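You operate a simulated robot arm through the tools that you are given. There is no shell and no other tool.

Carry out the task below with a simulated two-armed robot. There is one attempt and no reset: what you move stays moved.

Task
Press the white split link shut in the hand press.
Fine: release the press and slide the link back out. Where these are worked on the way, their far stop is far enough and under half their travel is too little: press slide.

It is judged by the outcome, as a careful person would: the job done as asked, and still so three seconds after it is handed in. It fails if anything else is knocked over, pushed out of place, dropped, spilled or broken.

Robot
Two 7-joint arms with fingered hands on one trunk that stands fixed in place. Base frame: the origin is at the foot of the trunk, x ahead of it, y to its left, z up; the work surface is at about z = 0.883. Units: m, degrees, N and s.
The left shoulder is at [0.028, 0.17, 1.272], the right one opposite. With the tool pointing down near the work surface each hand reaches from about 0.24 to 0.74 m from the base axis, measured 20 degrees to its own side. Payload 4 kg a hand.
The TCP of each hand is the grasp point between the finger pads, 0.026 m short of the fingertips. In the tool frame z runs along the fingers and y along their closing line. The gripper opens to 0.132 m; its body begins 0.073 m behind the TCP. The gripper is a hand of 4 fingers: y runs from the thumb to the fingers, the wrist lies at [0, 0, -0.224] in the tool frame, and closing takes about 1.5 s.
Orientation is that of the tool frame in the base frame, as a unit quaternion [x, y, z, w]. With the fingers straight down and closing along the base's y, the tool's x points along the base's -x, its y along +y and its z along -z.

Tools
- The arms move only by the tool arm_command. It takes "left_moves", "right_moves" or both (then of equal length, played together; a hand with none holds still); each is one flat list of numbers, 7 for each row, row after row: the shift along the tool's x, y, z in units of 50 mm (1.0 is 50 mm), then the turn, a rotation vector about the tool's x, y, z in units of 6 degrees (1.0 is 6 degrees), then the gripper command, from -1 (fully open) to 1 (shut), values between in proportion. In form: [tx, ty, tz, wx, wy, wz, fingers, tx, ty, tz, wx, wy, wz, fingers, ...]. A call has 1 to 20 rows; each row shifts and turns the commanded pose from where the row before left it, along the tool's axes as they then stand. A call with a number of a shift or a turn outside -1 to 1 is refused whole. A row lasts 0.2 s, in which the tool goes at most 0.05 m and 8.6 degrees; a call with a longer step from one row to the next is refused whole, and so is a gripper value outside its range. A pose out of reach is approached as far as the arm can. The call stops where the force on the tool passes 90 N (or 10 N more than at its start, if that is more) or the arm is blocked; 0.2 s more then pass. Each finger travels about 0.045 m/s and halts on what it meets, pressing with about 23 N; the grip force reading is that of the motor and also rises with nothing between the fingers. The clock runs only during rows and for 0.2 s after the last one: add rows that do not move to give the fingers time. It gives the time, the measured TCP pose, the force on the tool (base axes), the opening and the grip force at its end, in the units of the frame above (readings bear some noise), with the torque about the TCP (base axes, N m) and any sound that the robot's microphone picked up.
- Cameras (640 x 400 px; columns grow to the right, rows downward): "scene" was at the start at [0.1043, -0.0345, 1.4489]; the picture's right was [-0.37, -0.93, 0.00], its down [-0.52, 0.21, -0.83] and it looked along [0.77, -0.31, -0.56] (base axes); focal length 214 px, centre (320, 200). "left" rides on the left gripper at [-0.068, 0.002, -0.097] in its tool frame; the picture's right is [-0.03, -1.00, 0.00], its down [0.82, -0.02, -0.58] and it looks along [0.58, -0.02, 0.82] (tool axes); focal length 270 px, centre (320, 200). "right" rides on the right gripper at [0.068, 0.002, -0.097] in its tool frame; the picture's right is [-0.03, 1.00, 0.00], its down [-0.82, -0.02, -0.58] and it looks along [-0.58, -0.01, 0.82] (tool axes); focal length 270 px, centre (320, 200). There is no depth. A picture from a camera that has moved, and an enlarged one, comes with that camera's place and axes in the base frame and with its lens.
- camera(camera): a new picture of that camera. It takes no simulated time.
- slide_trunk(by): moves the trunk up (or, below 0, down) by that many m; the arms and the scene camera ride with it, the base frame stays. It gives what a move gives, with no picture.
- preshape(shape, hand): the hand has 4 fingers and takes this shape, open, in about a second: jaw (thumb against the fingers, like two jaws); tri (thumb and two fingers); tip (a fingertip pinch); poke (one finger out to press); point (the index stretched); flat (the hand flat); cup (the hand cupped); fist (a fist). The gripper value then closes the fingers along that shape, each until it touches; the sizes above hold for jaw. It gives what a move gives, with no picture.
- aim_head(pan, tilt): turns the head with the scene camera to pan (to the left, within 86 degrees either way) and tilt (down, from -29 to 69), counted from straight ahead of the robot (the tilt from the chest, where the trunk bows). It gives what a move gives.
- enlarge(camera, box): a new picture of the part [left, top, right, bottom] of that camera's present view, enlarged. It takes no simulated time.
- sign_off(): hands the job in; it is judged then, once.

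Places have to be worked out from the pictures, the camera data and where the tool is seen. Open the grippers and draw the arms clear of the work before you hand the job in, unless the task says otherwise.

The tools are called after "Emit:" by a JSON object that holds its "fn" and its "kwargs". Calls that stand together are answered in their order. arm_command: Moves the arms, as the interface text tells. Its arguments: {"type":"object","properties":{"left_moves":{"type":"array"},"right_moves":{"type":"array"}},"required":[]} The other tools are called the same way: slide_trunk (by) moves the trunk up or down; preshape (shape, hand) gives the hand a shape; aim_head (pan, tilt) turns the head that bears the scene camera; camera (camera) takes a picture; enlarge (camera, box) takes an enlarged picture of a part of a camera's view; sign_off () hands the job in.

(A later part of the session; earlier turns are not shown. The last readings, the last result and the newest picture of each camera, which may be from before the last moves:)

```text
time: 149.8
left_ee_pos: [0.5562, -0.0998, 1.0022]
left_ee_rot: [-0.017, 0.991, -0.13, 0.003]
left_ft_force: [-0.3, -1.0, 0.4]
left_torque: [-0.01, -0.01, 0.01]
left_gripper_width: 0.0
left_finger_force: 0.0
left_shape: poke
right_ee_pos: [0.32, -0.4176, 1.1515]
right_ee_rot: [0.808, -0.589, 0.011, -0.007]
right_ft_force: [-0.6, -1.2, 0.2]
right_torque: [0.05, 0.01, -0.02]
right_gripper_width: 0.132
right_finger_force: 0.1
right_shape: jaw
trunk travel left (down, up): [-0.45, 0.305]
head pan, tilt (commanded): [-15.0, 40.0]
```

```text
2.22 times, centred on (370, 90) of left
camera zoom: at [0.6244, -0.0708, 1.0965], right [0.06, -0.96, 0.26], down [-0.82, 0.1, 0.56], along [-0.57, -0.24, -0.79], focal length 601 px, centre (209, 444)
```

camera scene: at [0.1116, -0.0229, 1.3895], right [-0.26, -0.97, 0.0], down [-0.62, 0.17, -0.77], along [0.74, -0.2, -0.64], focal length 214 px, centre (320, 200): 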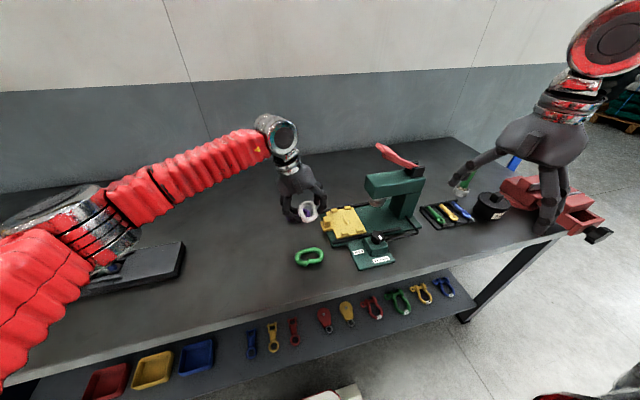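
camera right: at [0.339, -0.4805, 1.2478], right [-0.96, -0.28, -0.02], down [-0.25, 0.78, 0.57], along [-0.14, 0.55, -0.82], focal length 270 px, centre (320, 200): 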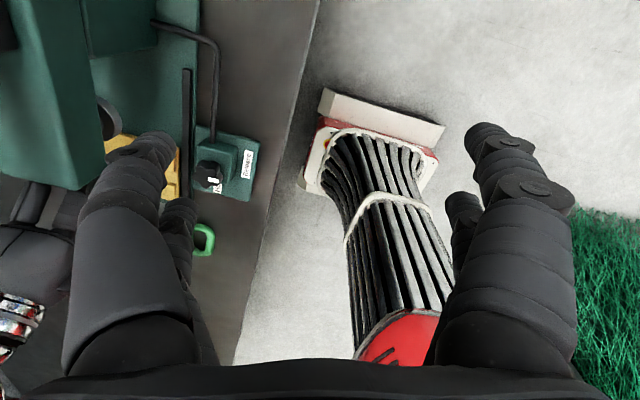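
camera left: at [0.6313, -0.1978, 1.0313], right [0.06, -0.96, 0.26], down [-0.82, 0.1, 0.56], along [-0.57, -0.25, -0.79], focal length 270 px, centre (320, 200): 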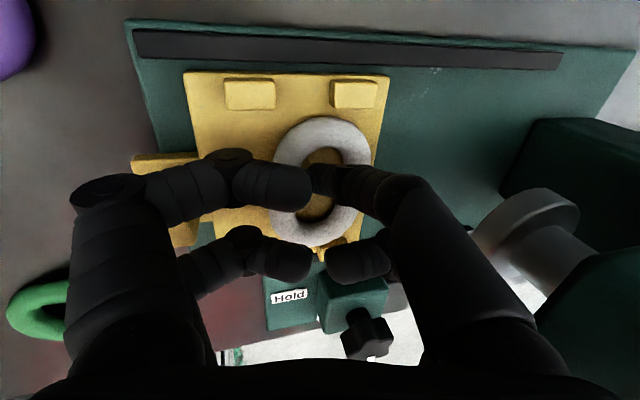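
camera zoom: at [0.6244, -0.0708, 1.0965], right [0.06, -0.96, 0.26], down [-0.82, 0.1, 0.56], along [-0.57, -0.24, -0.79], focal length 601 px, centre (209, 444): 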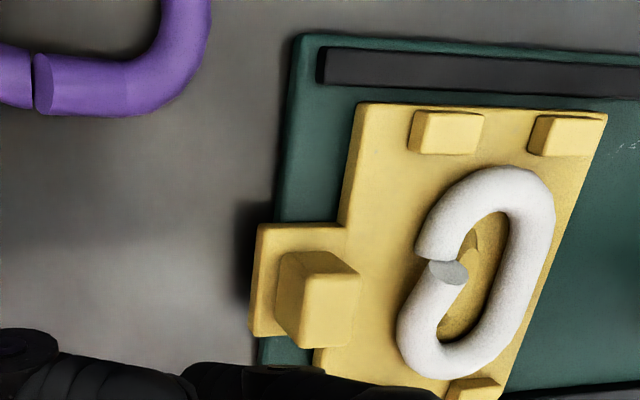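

The boss is now inside the hole but hugs the +y bar (link y ≈ -0.232), so it needs about 4–5 mm more. I go back in with the poke finger for one more small pull.

Emit:
{"fn": "arm_command", "kwargs": {"left_moves": [0, -0.678, 0.437, 0, 0, 0, -1, 0, -0.678, 0.437, 0, 0, 0, -1, 0, -0.678, 0.437, 0, 0, 0, -1, 0, -0.052, 0.386, 0, 0, 0, -1, 0, 0, 0, 0, 0, 0, -1]}}

Emit:
{"fn": "enlarge", "kwargs": {"camera": "scene", "box": [330, 180, 400, 240]}}

```text
time: 151.0
left_ee_pos: [0.5599, -0.2213, 0.9504]
left_ee_rot: [-0.016, 0.991, -0.13, 0.003]
left_ft_force: [-1.0, -0.4, 0.0]
left_torque: [0.03, -0.02, 0.0]
left_gripper_width: 0.0
left_finger_force: 0.0
left_shape: poke
right_ee_pos: [0.3191, -0.4174, 1.1498]
right_ee_rot: [0.808, -0.589, 0.01, -0.008]
right_ft_force: [0.0, -0.8, -0.2]
right_torque: [0.03, -0.03, 0.01]
right_gripper_width: 0.1318
right_finger_force: 0.1
right_shape: jaw
trunk travel left (down, up): [-0.45, 0.305]
head pan, tilt (commanded): [-15.0, 40.0]
```

```text
6.67 times, centred on (365, 210) of scene
camera zoom: at [0.1111, -0.0241, 1.3895], right [-0.26, -0.97, 0.0], down [-0.62, 0.17, -0.77], along [0.74, -0.2, -0.64], focal length 1430 px, centre (20, 133)
```

zoom: 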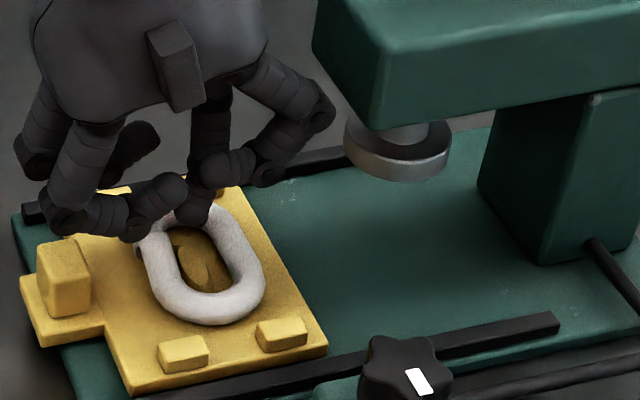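

The tip is over the hole. I lower 13 mm and draw +y about 13 mm in small steps.

Emit:
{"fn": "arm_command", "kwargs": {"left_moves": [0, 0.035, 0.13, 0, 0, 0, -1, 0, 0.035, 0.13, 0, 0, 0, -1, 0, 0.06, -0.016, 0, 0, 0, -1, 0, 0.06, -0.016, 0, 0, 0, -1, 0, 0.06, -0.016, 0, 0, 0, -1, 0, 0.04, -0.01, 0, 0, 0, -1, 0, 0, 0, 0, 0, 0, -1]}}

Emit:
{"fn": "enlarge", "kwargs": {"camera": "scene", "box": [330, 180, 400, 240]}}

Emit:
{"fn": "enlarge", "kwargs": {"camera": "left", "box": [160, 50, 420, 290]}}

```text
time: 152.6
left_ee_pos: [0.5605, -0.2082, 0.9358]
left_ee_rot: [-0.017, 0.991, -0.131, 0.003]
left_ft_force: [-1.3, -0.2, -0.7]
left_torque: [0.02, 0.02, -0.02]
left_gripper_width: 0.0
left_finger_force: 0.0
left_shape: poke
right_ee_pos: [0.3205, -0.4171, 1.1497]
right_ee_rot: [0.808, -0.589, 0.011, -0.007]
right_ft_force: [-0.3, -0.3, 0.1]
right_torque: [0.01, 0.04, -0.03]
right_gripper_width: 0.1319
right_finger_force: 0.0
right_shape: jaw
trunk travel left (down, up): [-0.45, 0.305]
head pan, tilt (commanded): [-15.0, 40.0]
```

```text
6.67 times, centred on (365, 210) of scene
camera zoom: at [0.1115, -0.0237, 1.3895], right [-0.26, -0.97, 0.0], down [-0.62, 0.17, -0.77], along [0.74, -0.2, -0.64], focal length 1430 px, centre (20, 133)
```

zoom: 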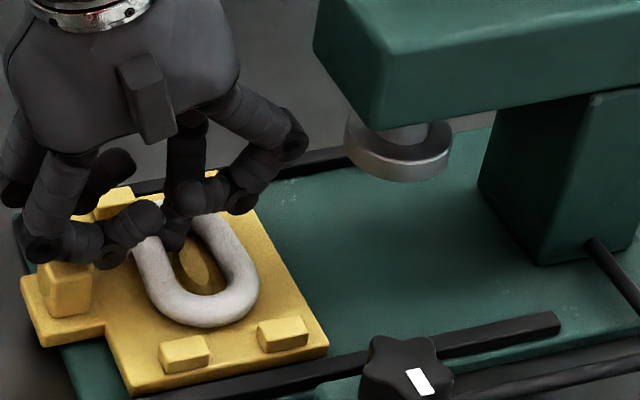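

```text
1.67 times, centred on (290, 170) of left
camera zoom: at [0.6277, -0.1815, 1.0305], right [0.06, -0.96, 0.26], down [-0.82, 0.1, 0.56], along [-0.57, -0.25, -0.79], focal length 450 px, centre (370, 250)
```

zoom: 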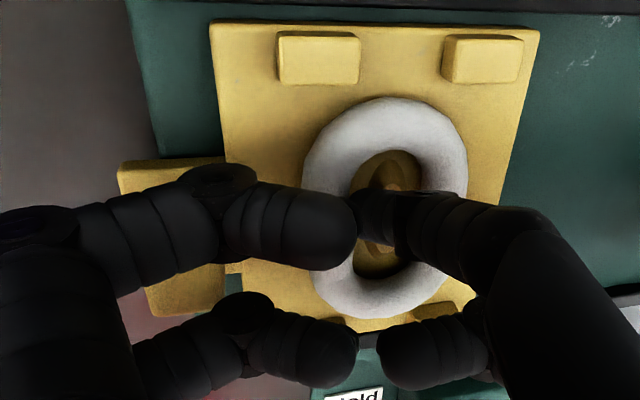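

Now the link reads centred at ≈(0.550,-0.226), yaw ≈ 0°. I lift the finger out and away and inspect the seating.

Emit:
{"fn": "arm_command", "kwargs": {"left_moves": [0, -0.104, -0.386, 0, 0, 0, -1, 0, -0.1, -0.5, 0, 0, 0, -1, 0, 0.5, -0.6, 0, 0, 0, -1, 0, 0.8, -0.4, 0, 0, 0, -1, 0, 0.8, -0.1, 0, 0, 0, -1, 0, 0.8, 0, 0, 0, 0, -1, 0, 0, 0, 0, 0, 0, -1]}}

Emit:
{"fn": "enlarge", "kwargs": {"camera": "scene", "box": [330, 190, 390, 240]}}

Emit:
{"fn": "camera", "kwargs": {"camera": "left"}}

```text
time: 154.2
left_ee_pos: [0.5537, -0.056, 0.9971]
left_ee_rot: [-0.016, 0.991, -0.131, 0.003]
left_ft_force: [0.5, 0.3, -0.1]
left_torque: [0.02, -0.01, 0.01]
left_gripper_width: 0.0
left_finger_force: 0.0
left_shape: poke
right_ee_pos: [0.3194, -0.4167, 1.1498]
right_ee_rot: [0.808, -0.589, 0.011, -0.007]
right_ft_force: [0.3, -1.3, 0.2]
right_torque: [-0.03, -0.02, 0.02]
right_gripper_width: 0.1318
right_finger_force: 0.0
right_shape: jaw
trunk travel left (down, up): [-0.45, 0.305]
head pan, tilt (commanded): [-15.0, 40.0]
```

```text
8.00 times, centred on (360, 215) of scene
camera zoom: at [0.1114, -0.0243, 1.3895], right [-0.26, -0.97, 0.0], down [-0.62, 0.17, -0.77], along [0.74, -0.2, -0.64], focal length 1716 px, centre (0, 80)
```

zoom: 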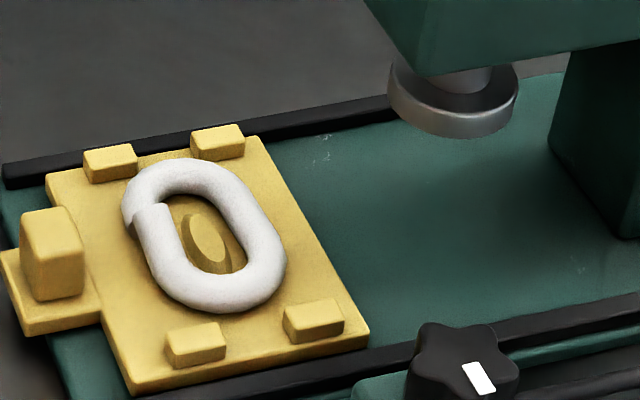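

```text
taken
camera left: at [0.6216, -0.0278, 1.092], right [0.06, -0.96, 0.26], down [-0.82, 0.1, 0.56], along [-0.57, -0.24, -0.79], focal length 270 px, centre (320, 200)
```

left: 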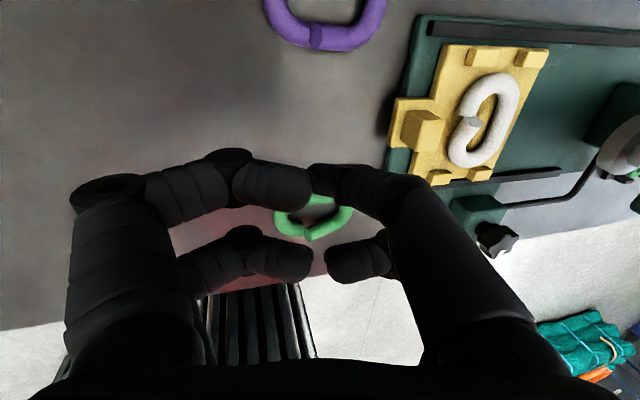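

The boss now sits centred in the link's hole: seated. Next the slide: I'll return the left hand to jaw shape, un-lean and yaw it to ≈91° so one digit pair can pinch the slide's post from the x sides.

Emit:
{"fn": "preshape", "kwargs": {"shape": "jaw", "hand": "left"}}

Emit:
{"fn": "arm_command", "kwargs": {"left_moves": [0, -0.25, -0.95, 0, 0, 0, -0.4, 0, 0, 0, -0.8333, 0, 0, -0.4, 0, 0, 0, -0.8333, 0, 0, -0.4, 0, 0, 0, -0.8333, 0, 0, -0.4, 0, 0, 0, 0, 0, -1, -0.4, 0, 0, 0, 0, 0, -1, -0.4, 0, 0, 0, 0, 0, -1, -0.4, 0, 0, 0, 0, 0, -1, -0.4, 0, 0, 0, 0, 0, -1, -0.4, 0, 0, 0, 0, 0, -1, -0.4, 0, 0, 0, 0, 0, -1, -0.4, 0, 0, 0, 0, 0, -1, -0.4, 0, 0, 0, 0, 0, -1, -0.4, 0, 0, 0, 0, 0, -1, -0.4, 0, 0, 0, 0, 0, -1, -0.4, 0, 0, 0, 0, 0, -1, -0.4, 0, 0, 0, 0, 0, -1, -0.4, 0, 0, 0, 0, 0, -1, -0.4, 0, 0, 0, 0, 0, -0.8, -0.4, 0, 0, 0, 0, 0, 0, -0.4]}}

Emit:
{"fn": "camera", "kwargs": {"camera": "left"}}

```text
time: 155.1
left_ee_pos: [0.5549, -0.0551, 0.9973]
left_ee_rot: [-0.018, 0.991, -0.13, 0.003]
left_ft_force: [0.3, -0.1, -0.4]
left_torque: [-0.03, 0.0, 0.01]
left_gripper_width: 0.1317
left_finger_force: 0.1
left_shape: jaw
right_ee_pos: [0.3204, -0.416, 1.1513]
right_ee_rot: [0.808, -0.589, 0.01, -0.007]
right_ft_force: [0.4, -1.1, 0.3]
right_torque: [-0.01, -0.03, 0.02]
right_gripper_width: 0.1319
right_finger_force: 0.0
right_shape: jaw
trunk travel left (down, up): [-0.45, 0.305]
head pan, tilt (commanded): [-15.0, 40.0]
```

```text
time: 159.3
left_ee_pos: [0.5566, -0.0517, 1.0466]
left_ee_rot: [0.712, -0.702, 0.0, 0.0]
left_ft_force: [0.7, -0.1, 0.1]
left_torque: [-0.01, -0.01, 0.0]
left_gripper_width: 0.0927
left_finger_force: 0.0
left_shape: jaw
right_ee_pos: [0.3196, -0.4166, 1.1496]
right_ee_rot: [0.808, -0.588, 0.011, -0.007]
right_ft_force: [0.1, 1.1, -0.2]
right_torque: [0.0, 0.02, -0.03]
right_gripper_width: 0.1319
right_finger_force: 0.1
right_shape: jaw
trunk travel left (down, up): [-0.45, 0.305]
head pan, tilt (commanded): [-15.0, 40.0]
```

```text
taken
camera left: at [0.5524, 0.0147, 1.144], right [1.0, 0.04, 0.0], down [0.03, -0.82, 0.58], along [0.02, -0.58, -0.82], focal length 270 px, centre (320, 200)
```

left: 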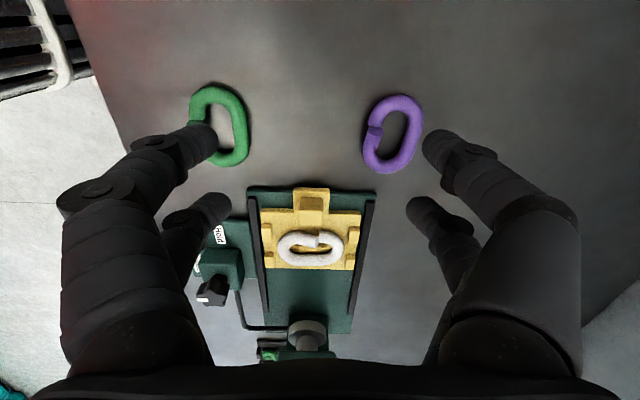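

A clear axial view: I zoom to verify the link's seating in the nest.

Emit:
{"fn": "enlarge", "kwargs": {"camera": "left", "box": [240, 180, 390, 290]}}

```text
3.64 times, centred on (315, 235) of left
camera zoom: at [0.5524, 0.0147, 1.144], right [1.0, 0.04, 0.0], down [0.03, -0.82, 0.58], along [0.02, -0.58, -0.82], focal length 983 px, centre (338, 73)
```

zoom: 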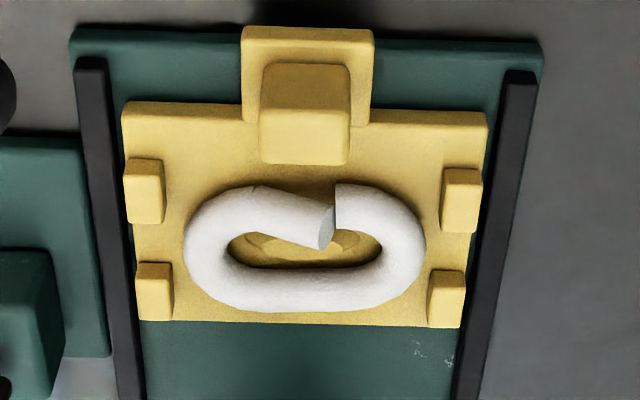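

The link sits between all four tabs with the boss inside; its free arm is simply bent upward (to be pressed down). Now I lean the left hand 15° and move it over the slide's post.

Emit:
{"fn": "arm_command", "kwargs": {"left_moves": [0, 0, 0, 0, 0.8333, 0, -0.2, 0, 0, 0, 0, 0.8333, 0, -0.2, 0, 0, 0, 0, 0.8333, 0, -0.2, 0.4, 0.049, 0.705, 0, 0, 0, -0.2, 0.4, 0.049, 0.705, 0, 0, 0, -0.2, 0.4, 0.049, 0.705, 0, 0, 0, -0.2, 0, 0, 0, 0, 0, 0, -0.2]}}

Emit:
{"fn": "camera", "kwargs": {"camera": "left"}}

Emit:
{"fn": "enlarge", "kwargs": {"camera": "scene", "box": [300, 170, 400, 250]}}

```text
time: 160.9
left_ee_pos: [0.5504, -0.1353, 0.9593]
left_ee_rot: [0.706, -0.696, 0.094, 0.092]
left_ft_force: [-0.5, 0.7, 0.2]
left_torque: [0.0, -0.01, -0.02]
left_gripper_width: 0.0797
left_finger_force: 0.1
left_shape: jaw
right_ee_pos: [0.3203, -0.4155, 1.1498]
right_ee_rot: [0.808, -0.589, 0.01, -0.007]
right_ft_force: [0.0, 0.3, -0.2]
right_torque: [-0.06, -0.01, -0.01]
right_gripper_width: 0.1317
right_finger_force: 0.1
right_shape: jaw
trunk travel left (down, up): [-0.45, 0.305]
head pan, tilt (commanded): [-15.0, 40.0]
```

```text
taken
camera left: at [0.5476, -0.0451, 1.0362], right [1.0, 0.04, -0.01], down [0.03, -0.64, 0.77], along [0.03, -0.77, -0.64], focal length 270 px, centre (320, 200)
```

left: 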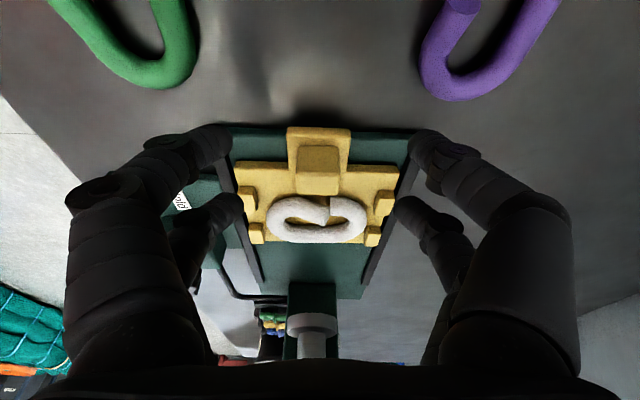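

```text
5.00 times, centred on (350, 210) of scene
camera zoom: at [0.1112, -0.0227, 1.3896], right [-0.26, -0.97, 0.0], down [-0.62, 0.17, -0.77], along [0.74, -0.2, -0.64], focal length 1072 px, centre (170, 150)
```

zoom: 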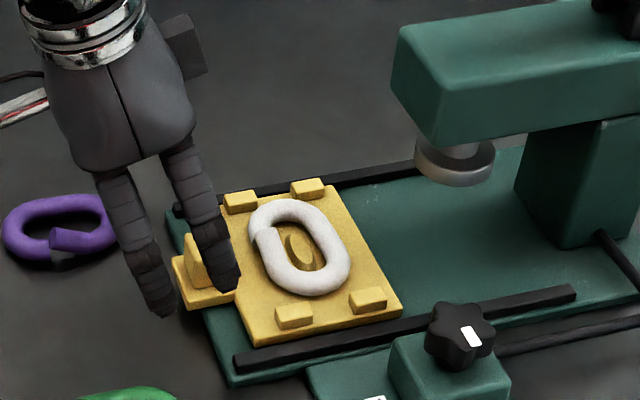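

Aligned with the post. I lower to TCP z ≈ 0.922 so the -y digit pair flanks the post, then close on it.

Emit:
{"fn": "arm_command", "kwargs": {"left_moves": [-0.096, 0, 0.357, 0, 0, 0, -0.2, -0.096, 0, 0.357, 0, 0, 0, -0.2, 0, 0, 0, 0, 0, 0, -0.2]}}

Emit:
{"fn": "camera", "kwargs": {"camera": "left"}}

Emit:
{"fn": "enlarge", "kwargs": {"camera": "scene", "box": [310, 190, 390, 250]}}

```text
time: 161.7
left_ee_pos: [0.5509, -0.1356, 0.9241]
left_ee_rot: [0.706, -0.696, 0.094, 0.091]
left_ft_force: [0.0, -0.1, -0.1]
left_torque: [0.03, -0.04, 0.03]
left_gripper_width: 0.0796
left_finger_force: 0.1
left_shape: jaw
right_ee_pos: [0.3195, -0.4167, 1.1501]
right_ee_rot: [0.808, -0.589, 0.011, -0.007]
right_ft_force: [-0.7, 0.4, -0.3]
right_torque: [0.0, 0.01, 0.04]
right_gripper_width: 0.1322
right_finger_force: 0.0
right_shape: jaw
trunk travel left (down, up): [-0.45, 0.305]
head pan, tilt (commanded): [-15.0, 40.0]
```

```text
taken
camera left: at [0.5482, -0.0461, 1.0005], right [1.0, 0.04, -0.01], down [0.03, -0.64, 0.77], along [0.03, -0.77, -0.64], focal length 270 px, centre (320, 200)
```

left: 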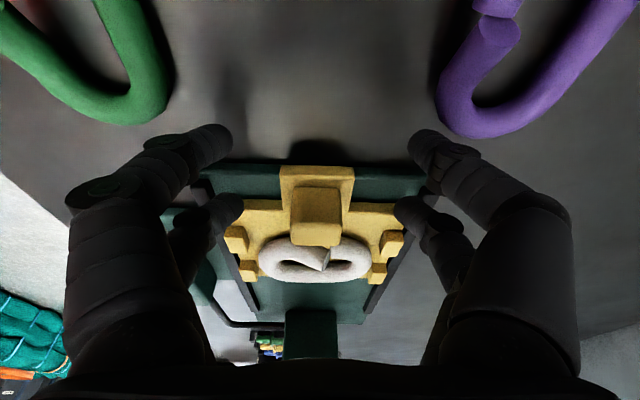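

```text
6.67 times, centred on (350, 220) of scene
camera zoom: at [0.1113, -0.0233, 1.3895], right [-0.26, -0.97, 0.0], down [-0.62, 0.17, -0.77], along [0.74, -0.2, -0.64], focal length 1430 px, centre (120, 67)
```

zoom: 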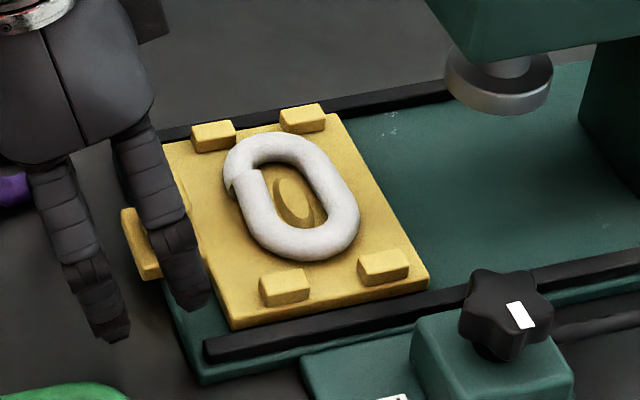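

The back pair is level with the post. I close the digits to pinch it.

Emit:
{"fn": "arm_command", "kwargs": {"left_moves": [0, 0, 0, 0, 0, 0, 0.2, 0, 0, 0, 0, 0, 0, 0.5, 0, 0, 0, 0, 0, 0, 0.8, 0, 0, 0, 0, 0, 0, 0.8, 0, 0, 0, 0, 0, 0, 0.8, 0, 0, 0, 0, 0, 0, 0.8, 0, 0, 0, 0, 0, 0, 0.8]}}

Emit:
{"fn": "camera", "kwargs": {"camera": "left"}}

```text
time: 163.3
left_ee_pos: [0.5516, -0.1376, 0.9238]
left_ee_rot: [0.705, -0.697, 0.093, 0.092]
left_ft_force: [-0.2, -0.2, 6.4]
left_torque: [-0.15, -0.08, 0.01]
left_gripper_width: 0.0153
left_finger_force: 0.1
left_shape: jaw
right_ee_pos: [0.3201, -0.4154, 1.1501]
right_ee_rot: [0.809, -0.588, 0.011, -0.007]
right_ft_force: [0.4, -0.1, -0.3]
right_torque: [0.0, 0.02, 0.03]
right_gripper_width: 0.132
right_finger_force: 0.1
right_shape: jaw
trunk travel left (down, up): [-0.45, 0.305]
head pan, tilt (commanded): [-15.0, 40.0]
```

```text
taken
camera left: at [0.5479, -0.0463, 1.0013], right [1.0, 0.04, 0.0], down [0.03, -0.64, 0.77], along [0.03, -0.77, -0.64], focal length 270 px, centre (320, 200)
```

left: 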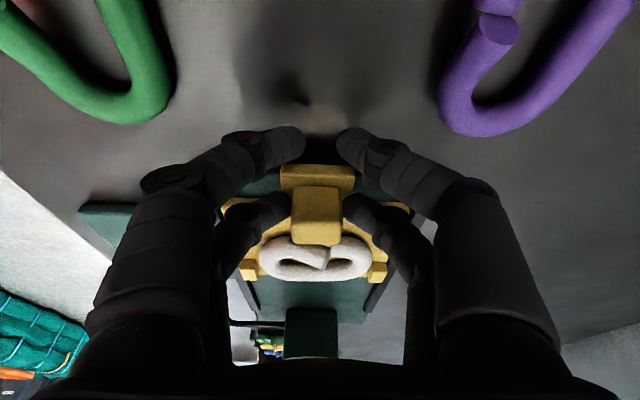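

The back pair grips the post. I push the slide toward -y, first 30 mm, watching force and the picture.

Emit:
{"fn": "arm_command", "kwargs": {"left_moves": [0.193, 0, 0.052, 0, 0, 0, 0.8, 0.193, 0, 0.052, 0, 0, 0, 0.8, 0.193, 0, 0.052, 0, 0, 0, 0.8, 0, 0, 0, 0, 0, 0, 0.8]}}

Emit:
{"fn": "camera", "kwargs": {"camera": "left"}}

Emit:
{"fn": "enlarge", "kwargs": {"camera": "scene", "box": [310, 170, 410, 250]}}

```text
time: 164.3
left_ee_pos: [0.55, -0.1681, 0.9232]
left_ee_rot: [0.705, -0.697, 0.093, 0.092]
left_ft_force: [0.4, 0.1, 4.1]
left_torque: [-0.12, -0.02, -0.01]
left_gripper_width: 0.0148
left_finger_force: 0.0
left_shape: jaw
right_ee_pos: [0.3202, -0.4158, 1.1498]
right_ee_rot: [0.809, -0.588, 0.011, -0.007]
right_ft_force: [1.0, -0.6, -0.7]
right_torque: [-0.02, 0.02, 0.03]
right_gripper_width: 0.1318
right_finger_force: 0.0
right_shape: jaw
trunk travel left (down, up): [-0.45, 0.305]
head pan, tilt (commanded): [-15.0, 40.0]
```

```text
taken
camera left: at [0.5471, -0.0777, 0.9998], right [1.0, 0.04, -0.01], down [0.03, -0.64, 0.77], along [0.03, -0.77, -0.64], focal length 270 px, centre (320, 200)
```

left: 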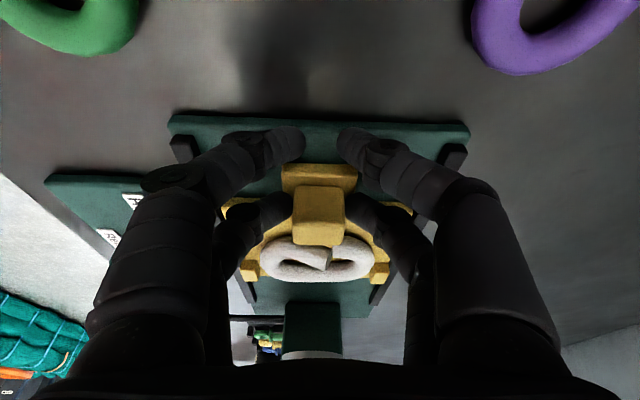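

```text
5.00 times, centred on (360, 210) of scene
camera zoom: at [0.1112, -0.0234, 1.3895], right [-0.26, -0.97, 0.0], down [-0.62, 0.17, -0.77], along [0.74, -0.2, -0.64], focal length 1072 px, centre (120, 150)
```

zoom: 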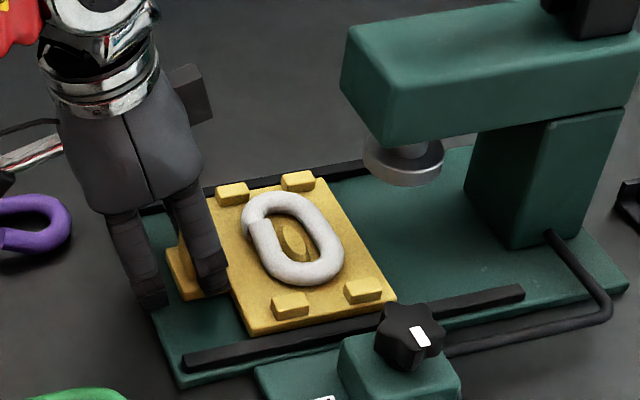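

The slide moves freely with the link riding along. I push on another 40 mm.

Emit:
{"fn": "arm_command", "kwargs": {"left_moves": [0.193, 0, 0.052, 0, 0, 0, 0.8, 0.193, 0, 0.052, 0, 0, 0, 0.8, 0.193, 0, 0.052, 0, 0, 0, 0.8, 0.193, 0, 0.052, 0, 0, 0, 0.8, 0, 0, 0, 0, 0, 0, 0.8]}}

Emit:
{"fn": "enlarge", "kwargs": {"camera": "scene", "box": [310, 170, 410, 250]}}

```text
time: 165.5
left_ee_pos: [0.5495, -0.2095, 0.923]
left_ee_rot: [0.705, -0.697, 0.094, 0.092]
left_ft_force: [-0.3, 0.0, 5.4]
left_torque: [-0.11, 0.08, -0.05]
left_gripper_width: 0.0147
left_finger_force: 0.0
left_shape: jaw
right_ee_pos: [0.32, -0.4164, 1.1499]
right_ee_rot: [0.808, -0.589, 0.012, -0.008]
right_ft_force: [-0.3, -0.8, 0.0]
right_torque: [-0.01, 0.01, 0.01]
right_gripper_width: 0.1321
right_finger_force: 0.1
right_shape: jaw
trunk travel left (down, up): [-0.45, 0.305]
head pan, tilt (commanded): [-15.0, 40.0]
```

```text
5.00 times, centred on (360, 210) of scene
camera zoom: at [0.1108, -0.0233, 1.3896], right [-0.26, -0.97, 0.0], down [-0.62, 0.17, -0.77], along [0.74, -0.2, -0.64], focal length 1072 px, centre (120, 150)
```

zoom: 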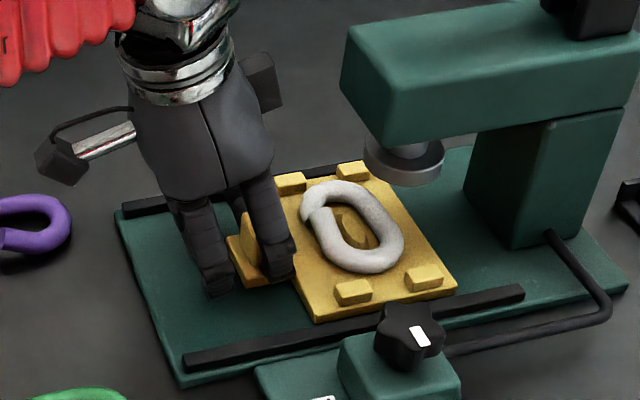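

72 mm in so far. I go on in smaller steps toward the far stop, watching for resistance.

Emit:
{"fn": "arm_command", "kwargs": {"left_moves": [0.193, 0, 0.052, 0, 0, 0, 0.8, 0.193, 0, 0.052, 0, 0, 0, 0.8, 0, 0, 0, 0, 0, 0, 0.8]}}

Emit:
{"fn": "enlarge", "kwargs": {"camera": "scene", "box": [310, 170, 410, 250]}}

Emit:
{"fn": "camera", "kwargs": {"camera": "left"}}

```text
time: 166.3
left_ee_pos: [0.5498, -0.2294, 0.9232]
left_ee_rot: [0.705, -0.697, 0.094, 0.092]
left_ft_force: [0.1, -0.7, 3.8]
left_torque: [-0.11, -0.05, -0.03]
left_gripper_width: 0.015
left_finger_force: 0.0
left_shape: jaw
right_ee_pos: [0.3205, -0.4168, 1.1502]
right_ee_rot: [0.809, -0.588, 0.011, -0.008]
right_ft_force: [-0.5, 0.6, -0.2]
right_torque: [0.02, -0.03, 0.02]
right_gripper_width: 0.1317
right_finger_force: 0.0
right_shape: jaw
trunk travel left (down, up): [-0.45, 0.305]
head pan, tilt (commanded): [-15.0, 40.0]
```

```text
5.00 times, centred on (360, 210) of scene
camera zoom: at [0.1111, -0.0235, 1.3895], right [-0.26, -0.97, 0.0], down [-0.62, 0.17, -0.77], along [0.74, -0.2, -0.64], focal length 1072 px, centre (120, 150)
```

zoom: 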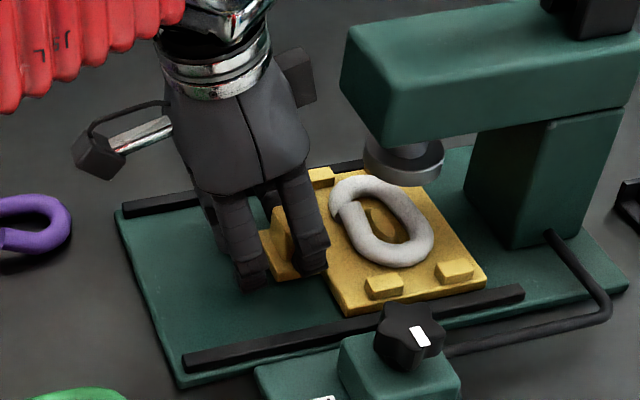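

```text
taken
camera left: at [0.5467, -0.1391, 0.9997], right [1.0, 0.04, -0.01], down [0.03, -0.64, 0.77], along [0.03, -0.77, -0.64], focal length 270 px, centre (320, 200)
```

left: 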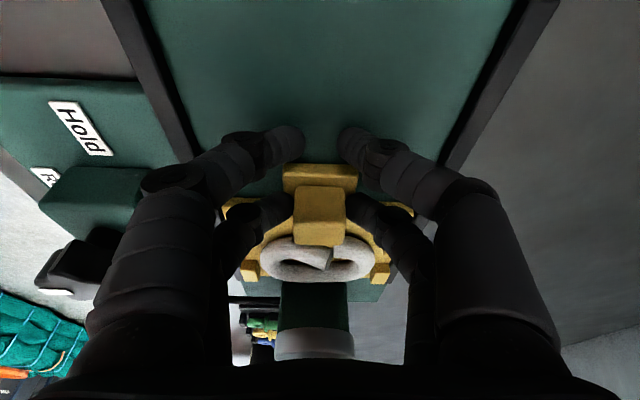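

The link is now about under the ram (92 mm). I continue 5 mm at a time to feel the far stop.

Emit:
{"fn": "arm_command", "kwargs": {"left_moves": [0.0965, 0, 0.026, 0, 0, 0, 0.8, 0, 0, 0, 0, 0, 0, 0.8]}}

Emit:
{"fn": "enlarge", "kwargs": {"camera": "scene", "box": [310, 170, 410, 250]}}

```text
time: 166.9
left_ee_pos: [0.5493, -0.233, 0.9226]
left_ee_rot: [0.706, -0.696, 0.094, 0.092]
left_ft_force: [1.1, 3.2, 1.8]
left_torque: [0.03, 0.02, 0.01]
left_gripper_width: 0.0147
left_finger_force: 0.0
left_shape: jaw
right_ee_pos: [0.32, -0.4162, 1.15]
right_ee_rot: [0.808, -0.589, 0.011, -0.007]
right_ft_force: [-0.1, 1.2, -0.1]
right_torque: [0.02, -0.01, 0.0]
right_gripper_width: 0.1319
right_finger_force: 0.0
right_shape: jaw
trunk travel left (down, up): [-0.45, 0.305]
head pan, tilt (commanded): [-15.0, 40.0]
```

```text
5.00 times, centred on (360, 210) of scene
camera zoom: at [0.1112, -0.0231, 1.3895], right [-0.26, -0.97, 0.0], down [-0.62, 0.17, -0.77], along [0.74, -0.2, -0.64], focal length 1072 px, centre (120, 150)
```

zoom: 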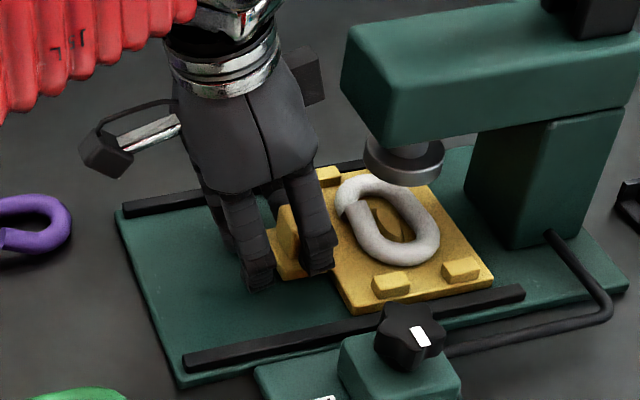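

Emit:
{"fn": "arm_command", "kwargs": {"left_moves": [0.0965, 0, 0.026, 0, 0, 0, 0.8, 0, 0, 0, 0, 0, 0, 0.8]}}

Emit:
{"fn": "enlarge", "kwargs": {"camera": "scene", "box": [310, 170, 410, 250]}}

```text
time: 167.5
left_ee_pos: [0.5517, -0.234, 0.9224]
left_ee_rot: [0.708, -0.694, 0.095, 0.091]
left_ft_force: [-3.2, 0.6, 4.1]
left_torque: [-0.11, 0.21, -0.09]
left_gripper_width: 0.0145
left_finger_force: 0.1
left_shape: jaw
right_ee_pos: [0.3194, -0.417, 1.1511]
right_ee_rot: [0.808, -0.588, 0.011, -0.008]
right_ft_force: [-1.2, 0.1, 0.0]
right_torque: [0.01, 0.04, -0.02]
right_gripper_width: 0.1316
right_finger_force: 0.1
right_shape: jaw
trunk travel left (down, up): [-0.45, 0.305]
head pan, tilt (commanded): [-15.0, 40.0]
```

```text
5.00 times, centred on (360, 210) of scene
camera zoom: at [0.1105, -0.0233, 1.3896], right [-0.26, -0.97, 0.0], down [-0.62, 0.17, -0.77], along [0.74, -0.2, -0.64], focal length 1072 px, centre (120, 150)
```

zoom: 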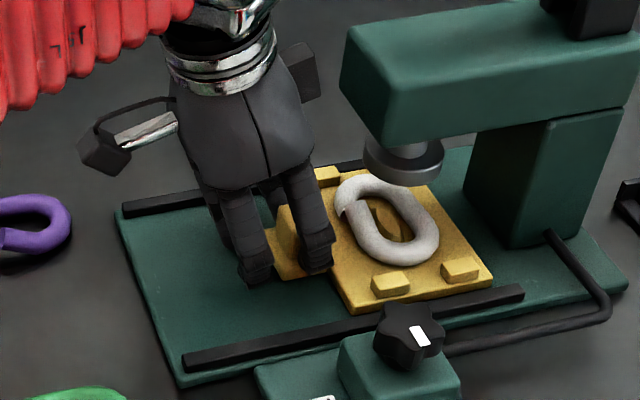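

Progress stalls near the arm's reach limit with no resistance felt. I'll release, step back +y, close the digits and push the post from behind, which needs less reach.

Emit:
{"fn": "arm_command", "kwargs": {"left_moves": [0, 0, 0, 0, 0, 0, 0.4, 0, 0, 0, 0, 0, 0, 0.0, 0, 0, 0, 0, 0, 0, -0.1, 0, 0, 0, 0, 0, 0, -0.1, 0.13, 0, -0.483, 0, 0, 0, -0.1, -0.4, 0, -0.1, 0, 0, 0, 0.2, -0.4, 0, -0.1, 0, 0, 0, 0.6, 0, 0, 0, 0, 0, 0, 1, 0, 0, 0, 0, 0, 0, 1, 0, 0, 0, 0, 0, 0, 1, 0, 0, 0, 0, 0, 0, 1]}}

Emit:
{"fn": "camera", "kwargs": {"camera": "left"}}

Emit:
{"fn": "enlarge", "kwargs": {"camera": "scene", "box": [310, 170, 410, 250]}}

```text
time: 169.9
left_ee_pos: [0.5512, -0.1986, 0.9469]
left_ee_rot: [0.706, -0.696, 0.094, 0.091]
left_ft_force: [0.0, -0.1, -0.2]
left_torque: [0.0, 0.01, 0.0]
left_gripper_width: 0.0
left_finger_force: 22.8
left_shape: jaw
right_ee_pos: [0.3184, -0.4164, 1.1498]
right_ee_rot: [0.809, -0.588, 0.012, -0.007]
right_ft_force: [0.3, -0.3, -0.2]
right_torque: [0.04, -0.01, 0.02]
right_gripper_width: 0.1318
right_finger_force: 0.0
right_shape: jaw
trunk travel left (down, up): [-0.45, 0.305]
head pan, tilt (commanded): [-15.0, 40.0]
```

```text
taken
camera left: at [0.5479, -0.1081, 1.0237], right [1.0, 0.04, -0.01], down [0.03, -0.64, 0.77], along [0.03, -0.77, -0.64], focal length 270 px, centre (320, 200)
```

left: 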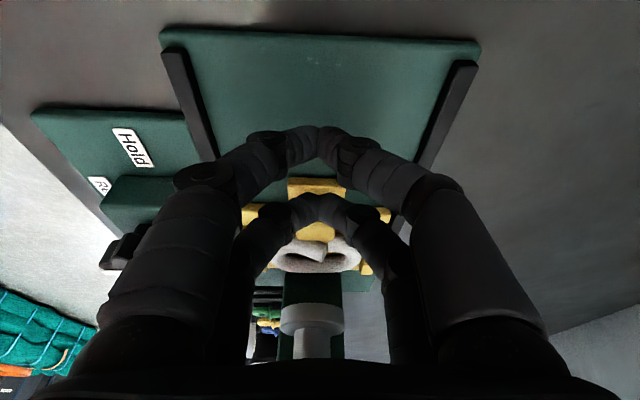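

```text
5.00 times, centred on (360, 210) of scene
camera zoom: at [0.1115, -0.0236, 1.3895], right [-0.26, -0.97, 0.0], down [-0.62, 0.17, -0.77], along [0.74, -0.2, -0.64], focal length 1072 px, centre (120, 150)
```

zoom: 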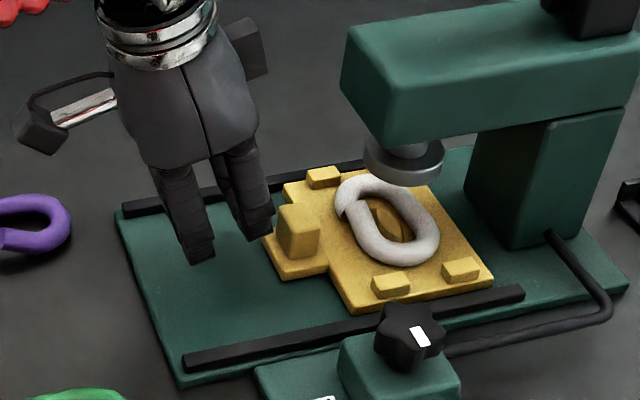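

Digits are closed behind the post. I lower them and push toward -y in 5 mm steps until it stops.

Emit:
{"fn": "arm_command", "kwargs": {"left_moves": [-0.064, 0, 0.236, 0, 0, 0, 1, -0.064, 0, 0.236, 0, 0, 0, 1, 0.0965, 0, 0.026, 0, 0, 0, 1, 0.0965, 0, 0.026, 0, 0, 0, 1, 0, 0, 0, 0, 0, 0, 1]}}

Emit:
{"fn": "enlarge", "kwargs": {"camera": "scene", "box": [310, 170, 410, 250]}}

```text
time: 171.1
left_ee_pos: [0.5499, -0.2074, 0.9229]
left_ee_rot: [0.705, -0.697, 0.094, 0.092]
left_ft_force: [0.2, 0.4, 3.6]
left_torque: [0.08, -0.01, -0.05]
left_gripper_width: 0.0
left_finger_force: 22.8
left_shape: jaw
right_ee_pos: [0.32, -0.4163, 1.1509]
right_ee_rot: [0.808, -0.589, 0.011, -0.008]
right_ft_force: [-0.3, -0.3, 0.8]
right_torque: [0.0, 0.0, -0.01]
right_gripper_width: 0.1319
right_finger_force: 0.0
right_shape: jaw
trunk travel left (down, up): [-0.45, 0.305]
head pan, tilt (commanded): [-15.0, 40.0]
```

```text
5.00 times, centred on (360, 210) of scene
camera zoom: at [0.1111, -0.0233, 1.3896], right [-0.26, -0.97, 0.0], down [-0.62, 0.17, -0.77], along [0.74, -0.2, -0.64], focal length 1072 px, centre (120, 150)
```

zoom: 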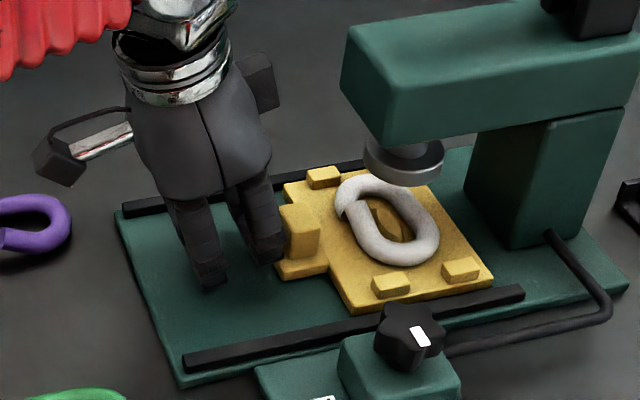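

Emit:
{"fn": "arm_command", "kwargs": {"left_moves": [0.0965, 0, 0.026, 0, 0, 0, 1, 0.0965, 0, 0.026, 0, 0, 0, 1, 0, 0, 0, 0, 0, 0, 1]}}

Emit:
{"fn": "enlarge", "kwargs": {"camera": "scene", "box": [310, 170, 410, 250]}}

```text
time: 171.9
left_ee_pos: [0.5496, -0.2157, 0.9241]
left_ee_rot: [0.706, -0.696, 0.093, 0.091]
left_ft_force: [-0.1, 4.7, 5.5]
left_torque: [-0.03, 0.01, -0.01]
left_gripper_width: 0.0001
left_finger_force: 22.9
left_shape: jaw
right_ee_pos: [0.3205, -0.4149, 1.1498]
right_ee_rot: [0.808, -0.589, 0.012, -0.007]
right_ft_force: [0.4, 0.2, -0.1]
right_torque: [-0.01, 0.04, -0.02]
right_gripper_width: 0.1319
right_finger_force: 0.1
right_shape: jaw
trunk travel left (down, up): [-0.45, 0.305]
head pan, tilt (commanded): [-15.0, 40.0]
```

```text
5.00 times, centred on (360, 210) of scene
camera zoom: at [0.1108, -0.0228, 1.3896], right [-0.26, -0.97, 0.0], down [-0.62, 0.17, -0.77], along [0.74, -0.2, -0.64], focal length 1072 px, centre (120, 150)
```

zoom: 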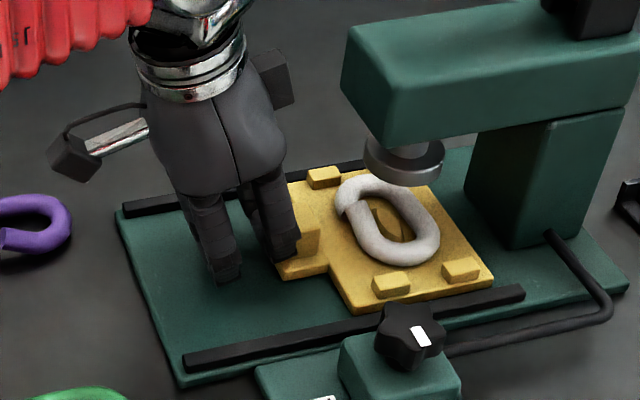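

Emit:
{"fn": "arm_command", "kwargs": {"left_moves": [0.0965, 0, 0.026, 0, 0, 0, 1, 0.06, 0, 0.016, 0, 0, 0, 1, 0, 0, 0, 0, 0, 0, 1]}}

Emit:
{"fn": "enlarge", "kwargs": {"camera": "scene", "box": [310, 170, 410, 250]}}

```text
time: 172.7
left_ee_pos: [0.5512, -0.2177, 0.9233]
left_ee_rot: [0.707, -0.695, 0.092, 0.089]
left_ft_force: [-3.9, 41.6, 10.4]
left_torque: [0.62, 0.12, -0.19]
left_gripper_width: 0.0
left_finger_force: 23.5
left_shape: jaw
right_ee_pos: [0.3187, -0.4126, 1.1531]
right_ee_rot: [0.808, -0.589, 0.013, -0.006]
right_ft_force: [0.5, -1.2, 0.6]
right_torque: [-0.01, -0.01, 0.0]
right_gripper_width: 0.1318
right_finger_force: 0.1
right_shape: jaw
trunk travel left (down, up): [-0.45, 0.305]
head pan, tilt (commanded): [-15.0, 40.0]
```

```text
5.00 times, centred on (360, 210) of scene
camera zoom: at [0.1097, -0.0183, 1.3898], right [-0.26, -0.97, 0.0], down [-0.62, 0.16, -0.77], along [0.74, -0.2, -0.64], focal length 1072 px, centre (120, 150)
```

zoom: 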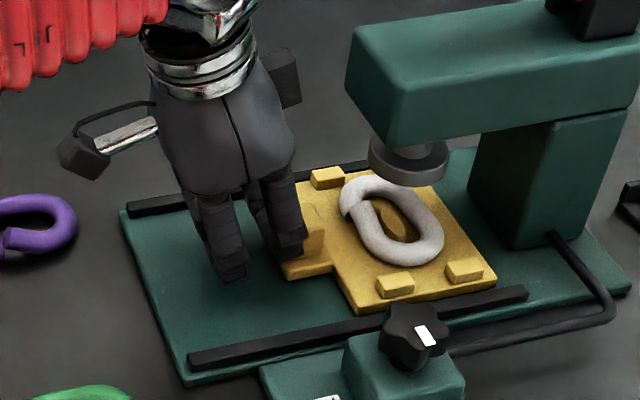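

41 N with no movement: the slide is at its far stop, link under the ram. I withdraw the left hand up and to the left, clear of the press.

Emit:
{"fn": "arm_command", "kwargs": {"left_moves": [-0.386, 0, -0.104, 0, 0, 0, 1, 0.05, 0, -0.6, 0, 0, 0, 1, 0.1, 0, -0.7, 0, 0, 0, 1, -0.6, 0.1, -0.5, 0, 0, 0, 0.5, -0.8, 0.2, -0.3, 0, 0, 0, 0, -0.8, 0.2, -0.3, 0, 0, 0, -0.5, -0.8, 0.2, -0.2, 0, 0, 0, -0.5, -0.8, 0.2, -0.2, 0, 0, 0, -0.5, -0.8, 0.2, -0.2, 0, 0, 0, -0.5, -0.8, 0.2, -0.2, 0, 0, 0, -0.5, 0, 0, 0, 0, 0, 0, -0.5]}}

Emit:
{"fn": "camera", "kwargs": {"camera": "scene"}}

Emit:
{"fn": "enlarge", "kwargs": {"camera": "scene", "box": [320, 130, 430, 280]}}

```text
time: 175.1
left_ee_pos: [0.4803, 0.0898, 1.0095]
left_ee_rot: [0.705, -0.697, 0.093, 0.091]
left_ft_force: [0.0, -0.1, 0.1]
left_torque: [-0.03, 0.02, -0.01]
left_gripper_width: 0.0986
left_finger_force: 0.1
left_shape: jaw
right_ee_pos: [0.3199, -0.4183, 1.1513]
right_ee_rot: [0.809, -0.588, 0.011, -0.007]
right_ft_force: [-0.6, -0.2, 0.9]
right_torque: [0.03, 0.0, 0.0]
right_gripper_width: 0.132
right_finger_force: 0.1
right_shape: jaw
trunk travel left (down, up): [-0.45, 0.305]
head pan, tilt (commanded): [-15.0, 40.0]
```

```text
taken
camera scene: at [0.1118, -0.0243, 1.3895], right [-0.26, -0.97, 0.0], down [-0.62, 0.17, -0.77], along [0.74, -0.2, -0.64], focal length 214 px, centre (320, 200)
```

scene: 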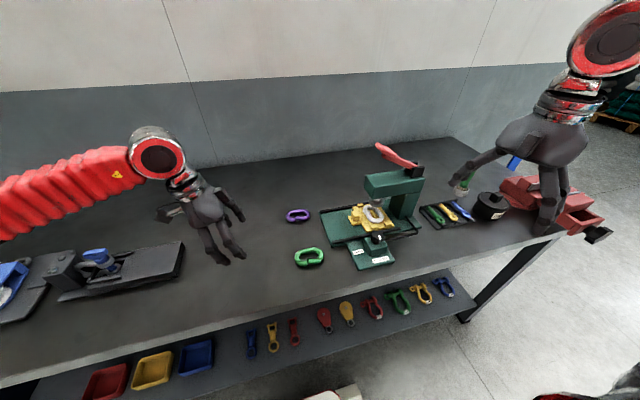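

```text
2.67 times, centred on (375, 205) of scene
camera zoom: at [0.1118, -0.0243, 1.3895], right [-0.26, -0.97, 0.0], down [-0.62, 0.17, -0.77], along [0.74, -0.2, -0.64], focal length 572 px, centre (173, 187)
```

zoom: 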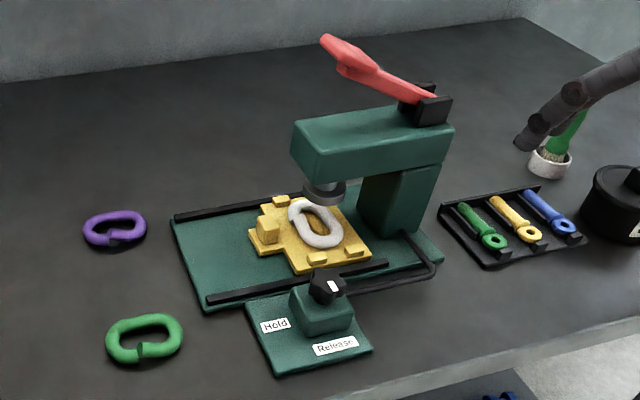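

Slide is in with the link under the ram. Now the right hand: I close it to ~60 mm and move it to hover beside the Hold/Release knob at yaw 90° to look at it.

Emit:
{"fn": "arm_command", "kwargs": {"right_moves": [0, 0, 0, 0, 0, 0, 0.1, 0, 0, 0, 0, 0, 0, 0.1, 0, 0, 0, 0, 0, 0, 0.1, 0, 0, 0, 0, 0, 0, 0.1, 0, 0, 0, 0, 0, 0, 0.1, -0.4, -0.7475, 0.25, 0, 0, 0, 0.1, -0.4, -0.7475, 0.25, 0, 0, 0, 0.1, -0.4, -0.7475, 0.25, 0, 0, 0, 0.1, -0.3, -0.65, 0.25, 0, 0, 0, 0.1, 0, 0, 0, 0, 0, 1, 0.1, 0, 0, 0, 0, 0, 1, 0.1, 0, 0, 0, 0, 0, 1, 0.1, 0, 0, 0, 0, 0, 0, 0.1]}}

Emit:
{"fn": "camera", "kwargs": {"camera": "right"}}

Emit:
{"fn": "camera", "kwargs": {"camera": "scene"}}

```text
time: 177.9
left_ee_pos: [0.4805, 0.0904, 1.0098]
left_ee_rot: [0.706, -0.696, 0.092, 0.091]
left_ft_force: [0.3, 0.3, 0.5]
left_torque: [0.03, -0.04, 0.02]
left_gripper_width: 0.0987
left_finger_force: 0.0
left_shape: jaw
right_ee_pos: [0.4349, -0.3003, 1.1023]
right_ee_rot: [-0.706, 0.708, -0.009, 0.009]
right_ft_force: [0.2, -0.5, -0.2]
right_torque: [0.01, 0.01, 0.01]
right_gripper_width: 0.0598
right_finger_force: 0.1
right_shape: jaw
trunk travel left (down, up): [-0.45, 0.305]
head pan, tilt (commanded): [-15.0, 40.0]
```

```text
taken
camera right: at [0.4329, -0.3684, 1.1996], right [-1.0, 0.03, -0.03], down [0.01, 0.82, 0.58], along [0.04, 0.58, -0.82], focal length 270 px, centre (320, 200)
```

right: 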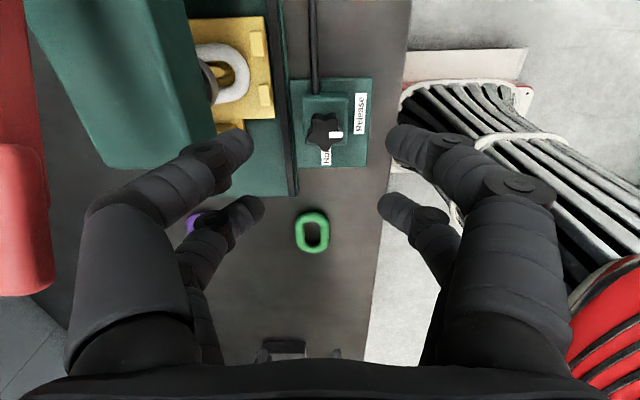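

```text
taken
camera scene: at [0.1118, -0.0235, 1.3895], right [-0.26, -0.97, 0.0], down [-0.62, 0.17, -0.77], along [0.74, -0.2, -0.64], focal length 214 px, centre (320, 200)
```

scene: 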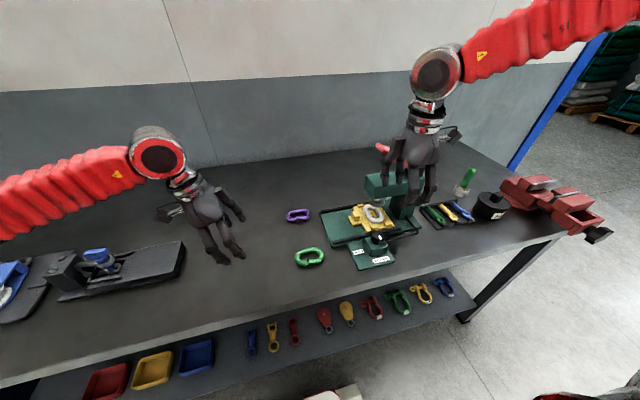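

Emit:
{"fn": "enlarge", "kwargs": {"camera": "right", "box": [270, 70, 390, 180]}}

```text
3.64 times, centred on (330, 125) of right
camera zoom: at [0.4329, -0.3684, 1.1996], right [-1.0, 0.03, -0.03], down [0.01, 0.82, 0.58], along [0.04, 0.58, -0.82], focal length 983 px, centre (284, 473)
```

zoom: 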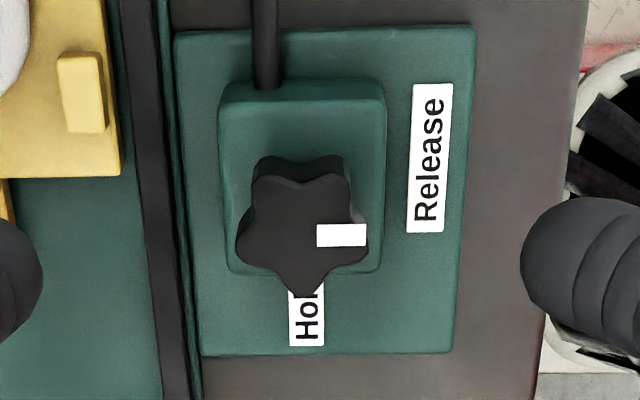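

The pointer is at Release (-x); the knob centre is (0.436,-0.270), top z ≈ 0.942, lobes ≈17 mm radius. One digit pair must straddle it, so I put the TCP at (0.436,-0.294) and descend, first to z ≈ 0.965.

Emit:
{"fn": "arm_command", "kwargs": {"right_moves": [-0.12, -0.02, 0, 0, 0, 0, 0.1, 0, 0, 0.7, 0, 0, 0, 0.1, 0, 0, 0.7, 0, 0, 0, 0.1, 0, 0, 0.7, 0, 0, 0, 0.1, 0, 0, 0.6, 0, 0, 0, 0.1, 0, 0, 0, 0, 0, 0, 0.1]}}

Emit:
{"fn": "camera", "kwargs": {"camera": "right"}}

Emit:
{"fn": "enlarge", "kwargs": {"camera": "scene", "box": [330, 170, 430, 280]}}

```text
time: 179.3
left_ee_pos: [0.4798, 0.0907, 1.0092]
left_ee_rot: [0.706, -0.696, 0.093, 0.092]
left_ft_force: [-0.2, 1.3, 0.8]
left_torque: [0.0, 0.03, 0.02]
left_gripper_width: 0.0987
left_finger_force: 0.1
left_shape: jaw
right_ee_pos: [0.44, -0.296, 0.9696]
right_ee_rot: [-0.706, 0.708, -0.009, 0.009]
right_ft_force: [-0.6, 0.1, 0.6]
right_torque: [-0.04, -0.02, 0.0]
right_gripper_width: 0.0598
right_finger_force: 0.1
right_shape: jaw
trunk travel left (down, up): [-0.45, 0.305]
head pan, tilt (commanded): [-15.0, 40.0]
```

```text
taken
camera right: at [0.4375, -0.3634, 1.067], right [-1.0, 0.03, -0.03], down [0.01, 0.82, 0.58], along [0.04, 0.58, -0.82], focal length 270 px, centre (320, 200)
```

right: 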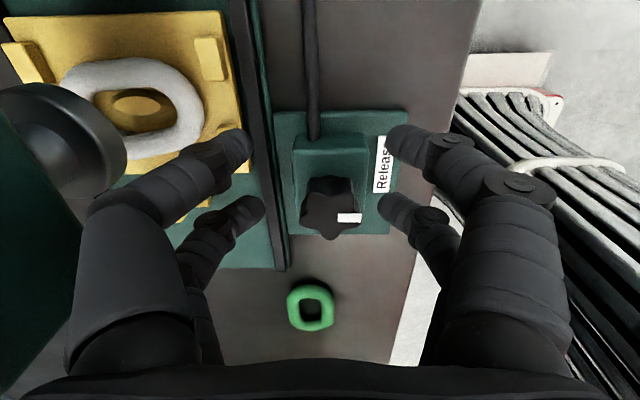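

```text
3.64 times, centred on (380, 225) of scene
camera zoom: at [0.1112, -0.0235, 1.3896], right [-0.26, -0.97, 0.0], down [-0.62, 0.17, -0.77], along [0.74, -0.2, -0.64], focal length 780 px, centre (102, 109)
```

zoom: 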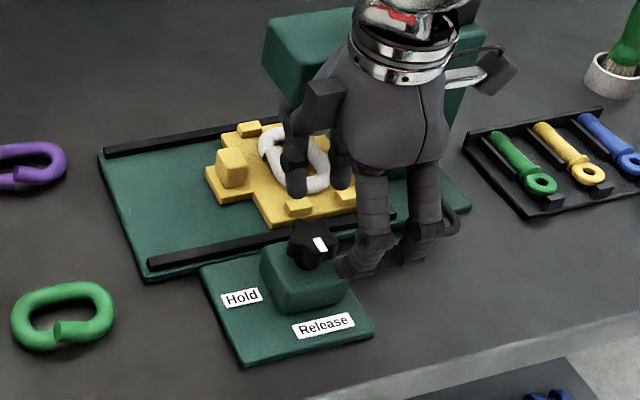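

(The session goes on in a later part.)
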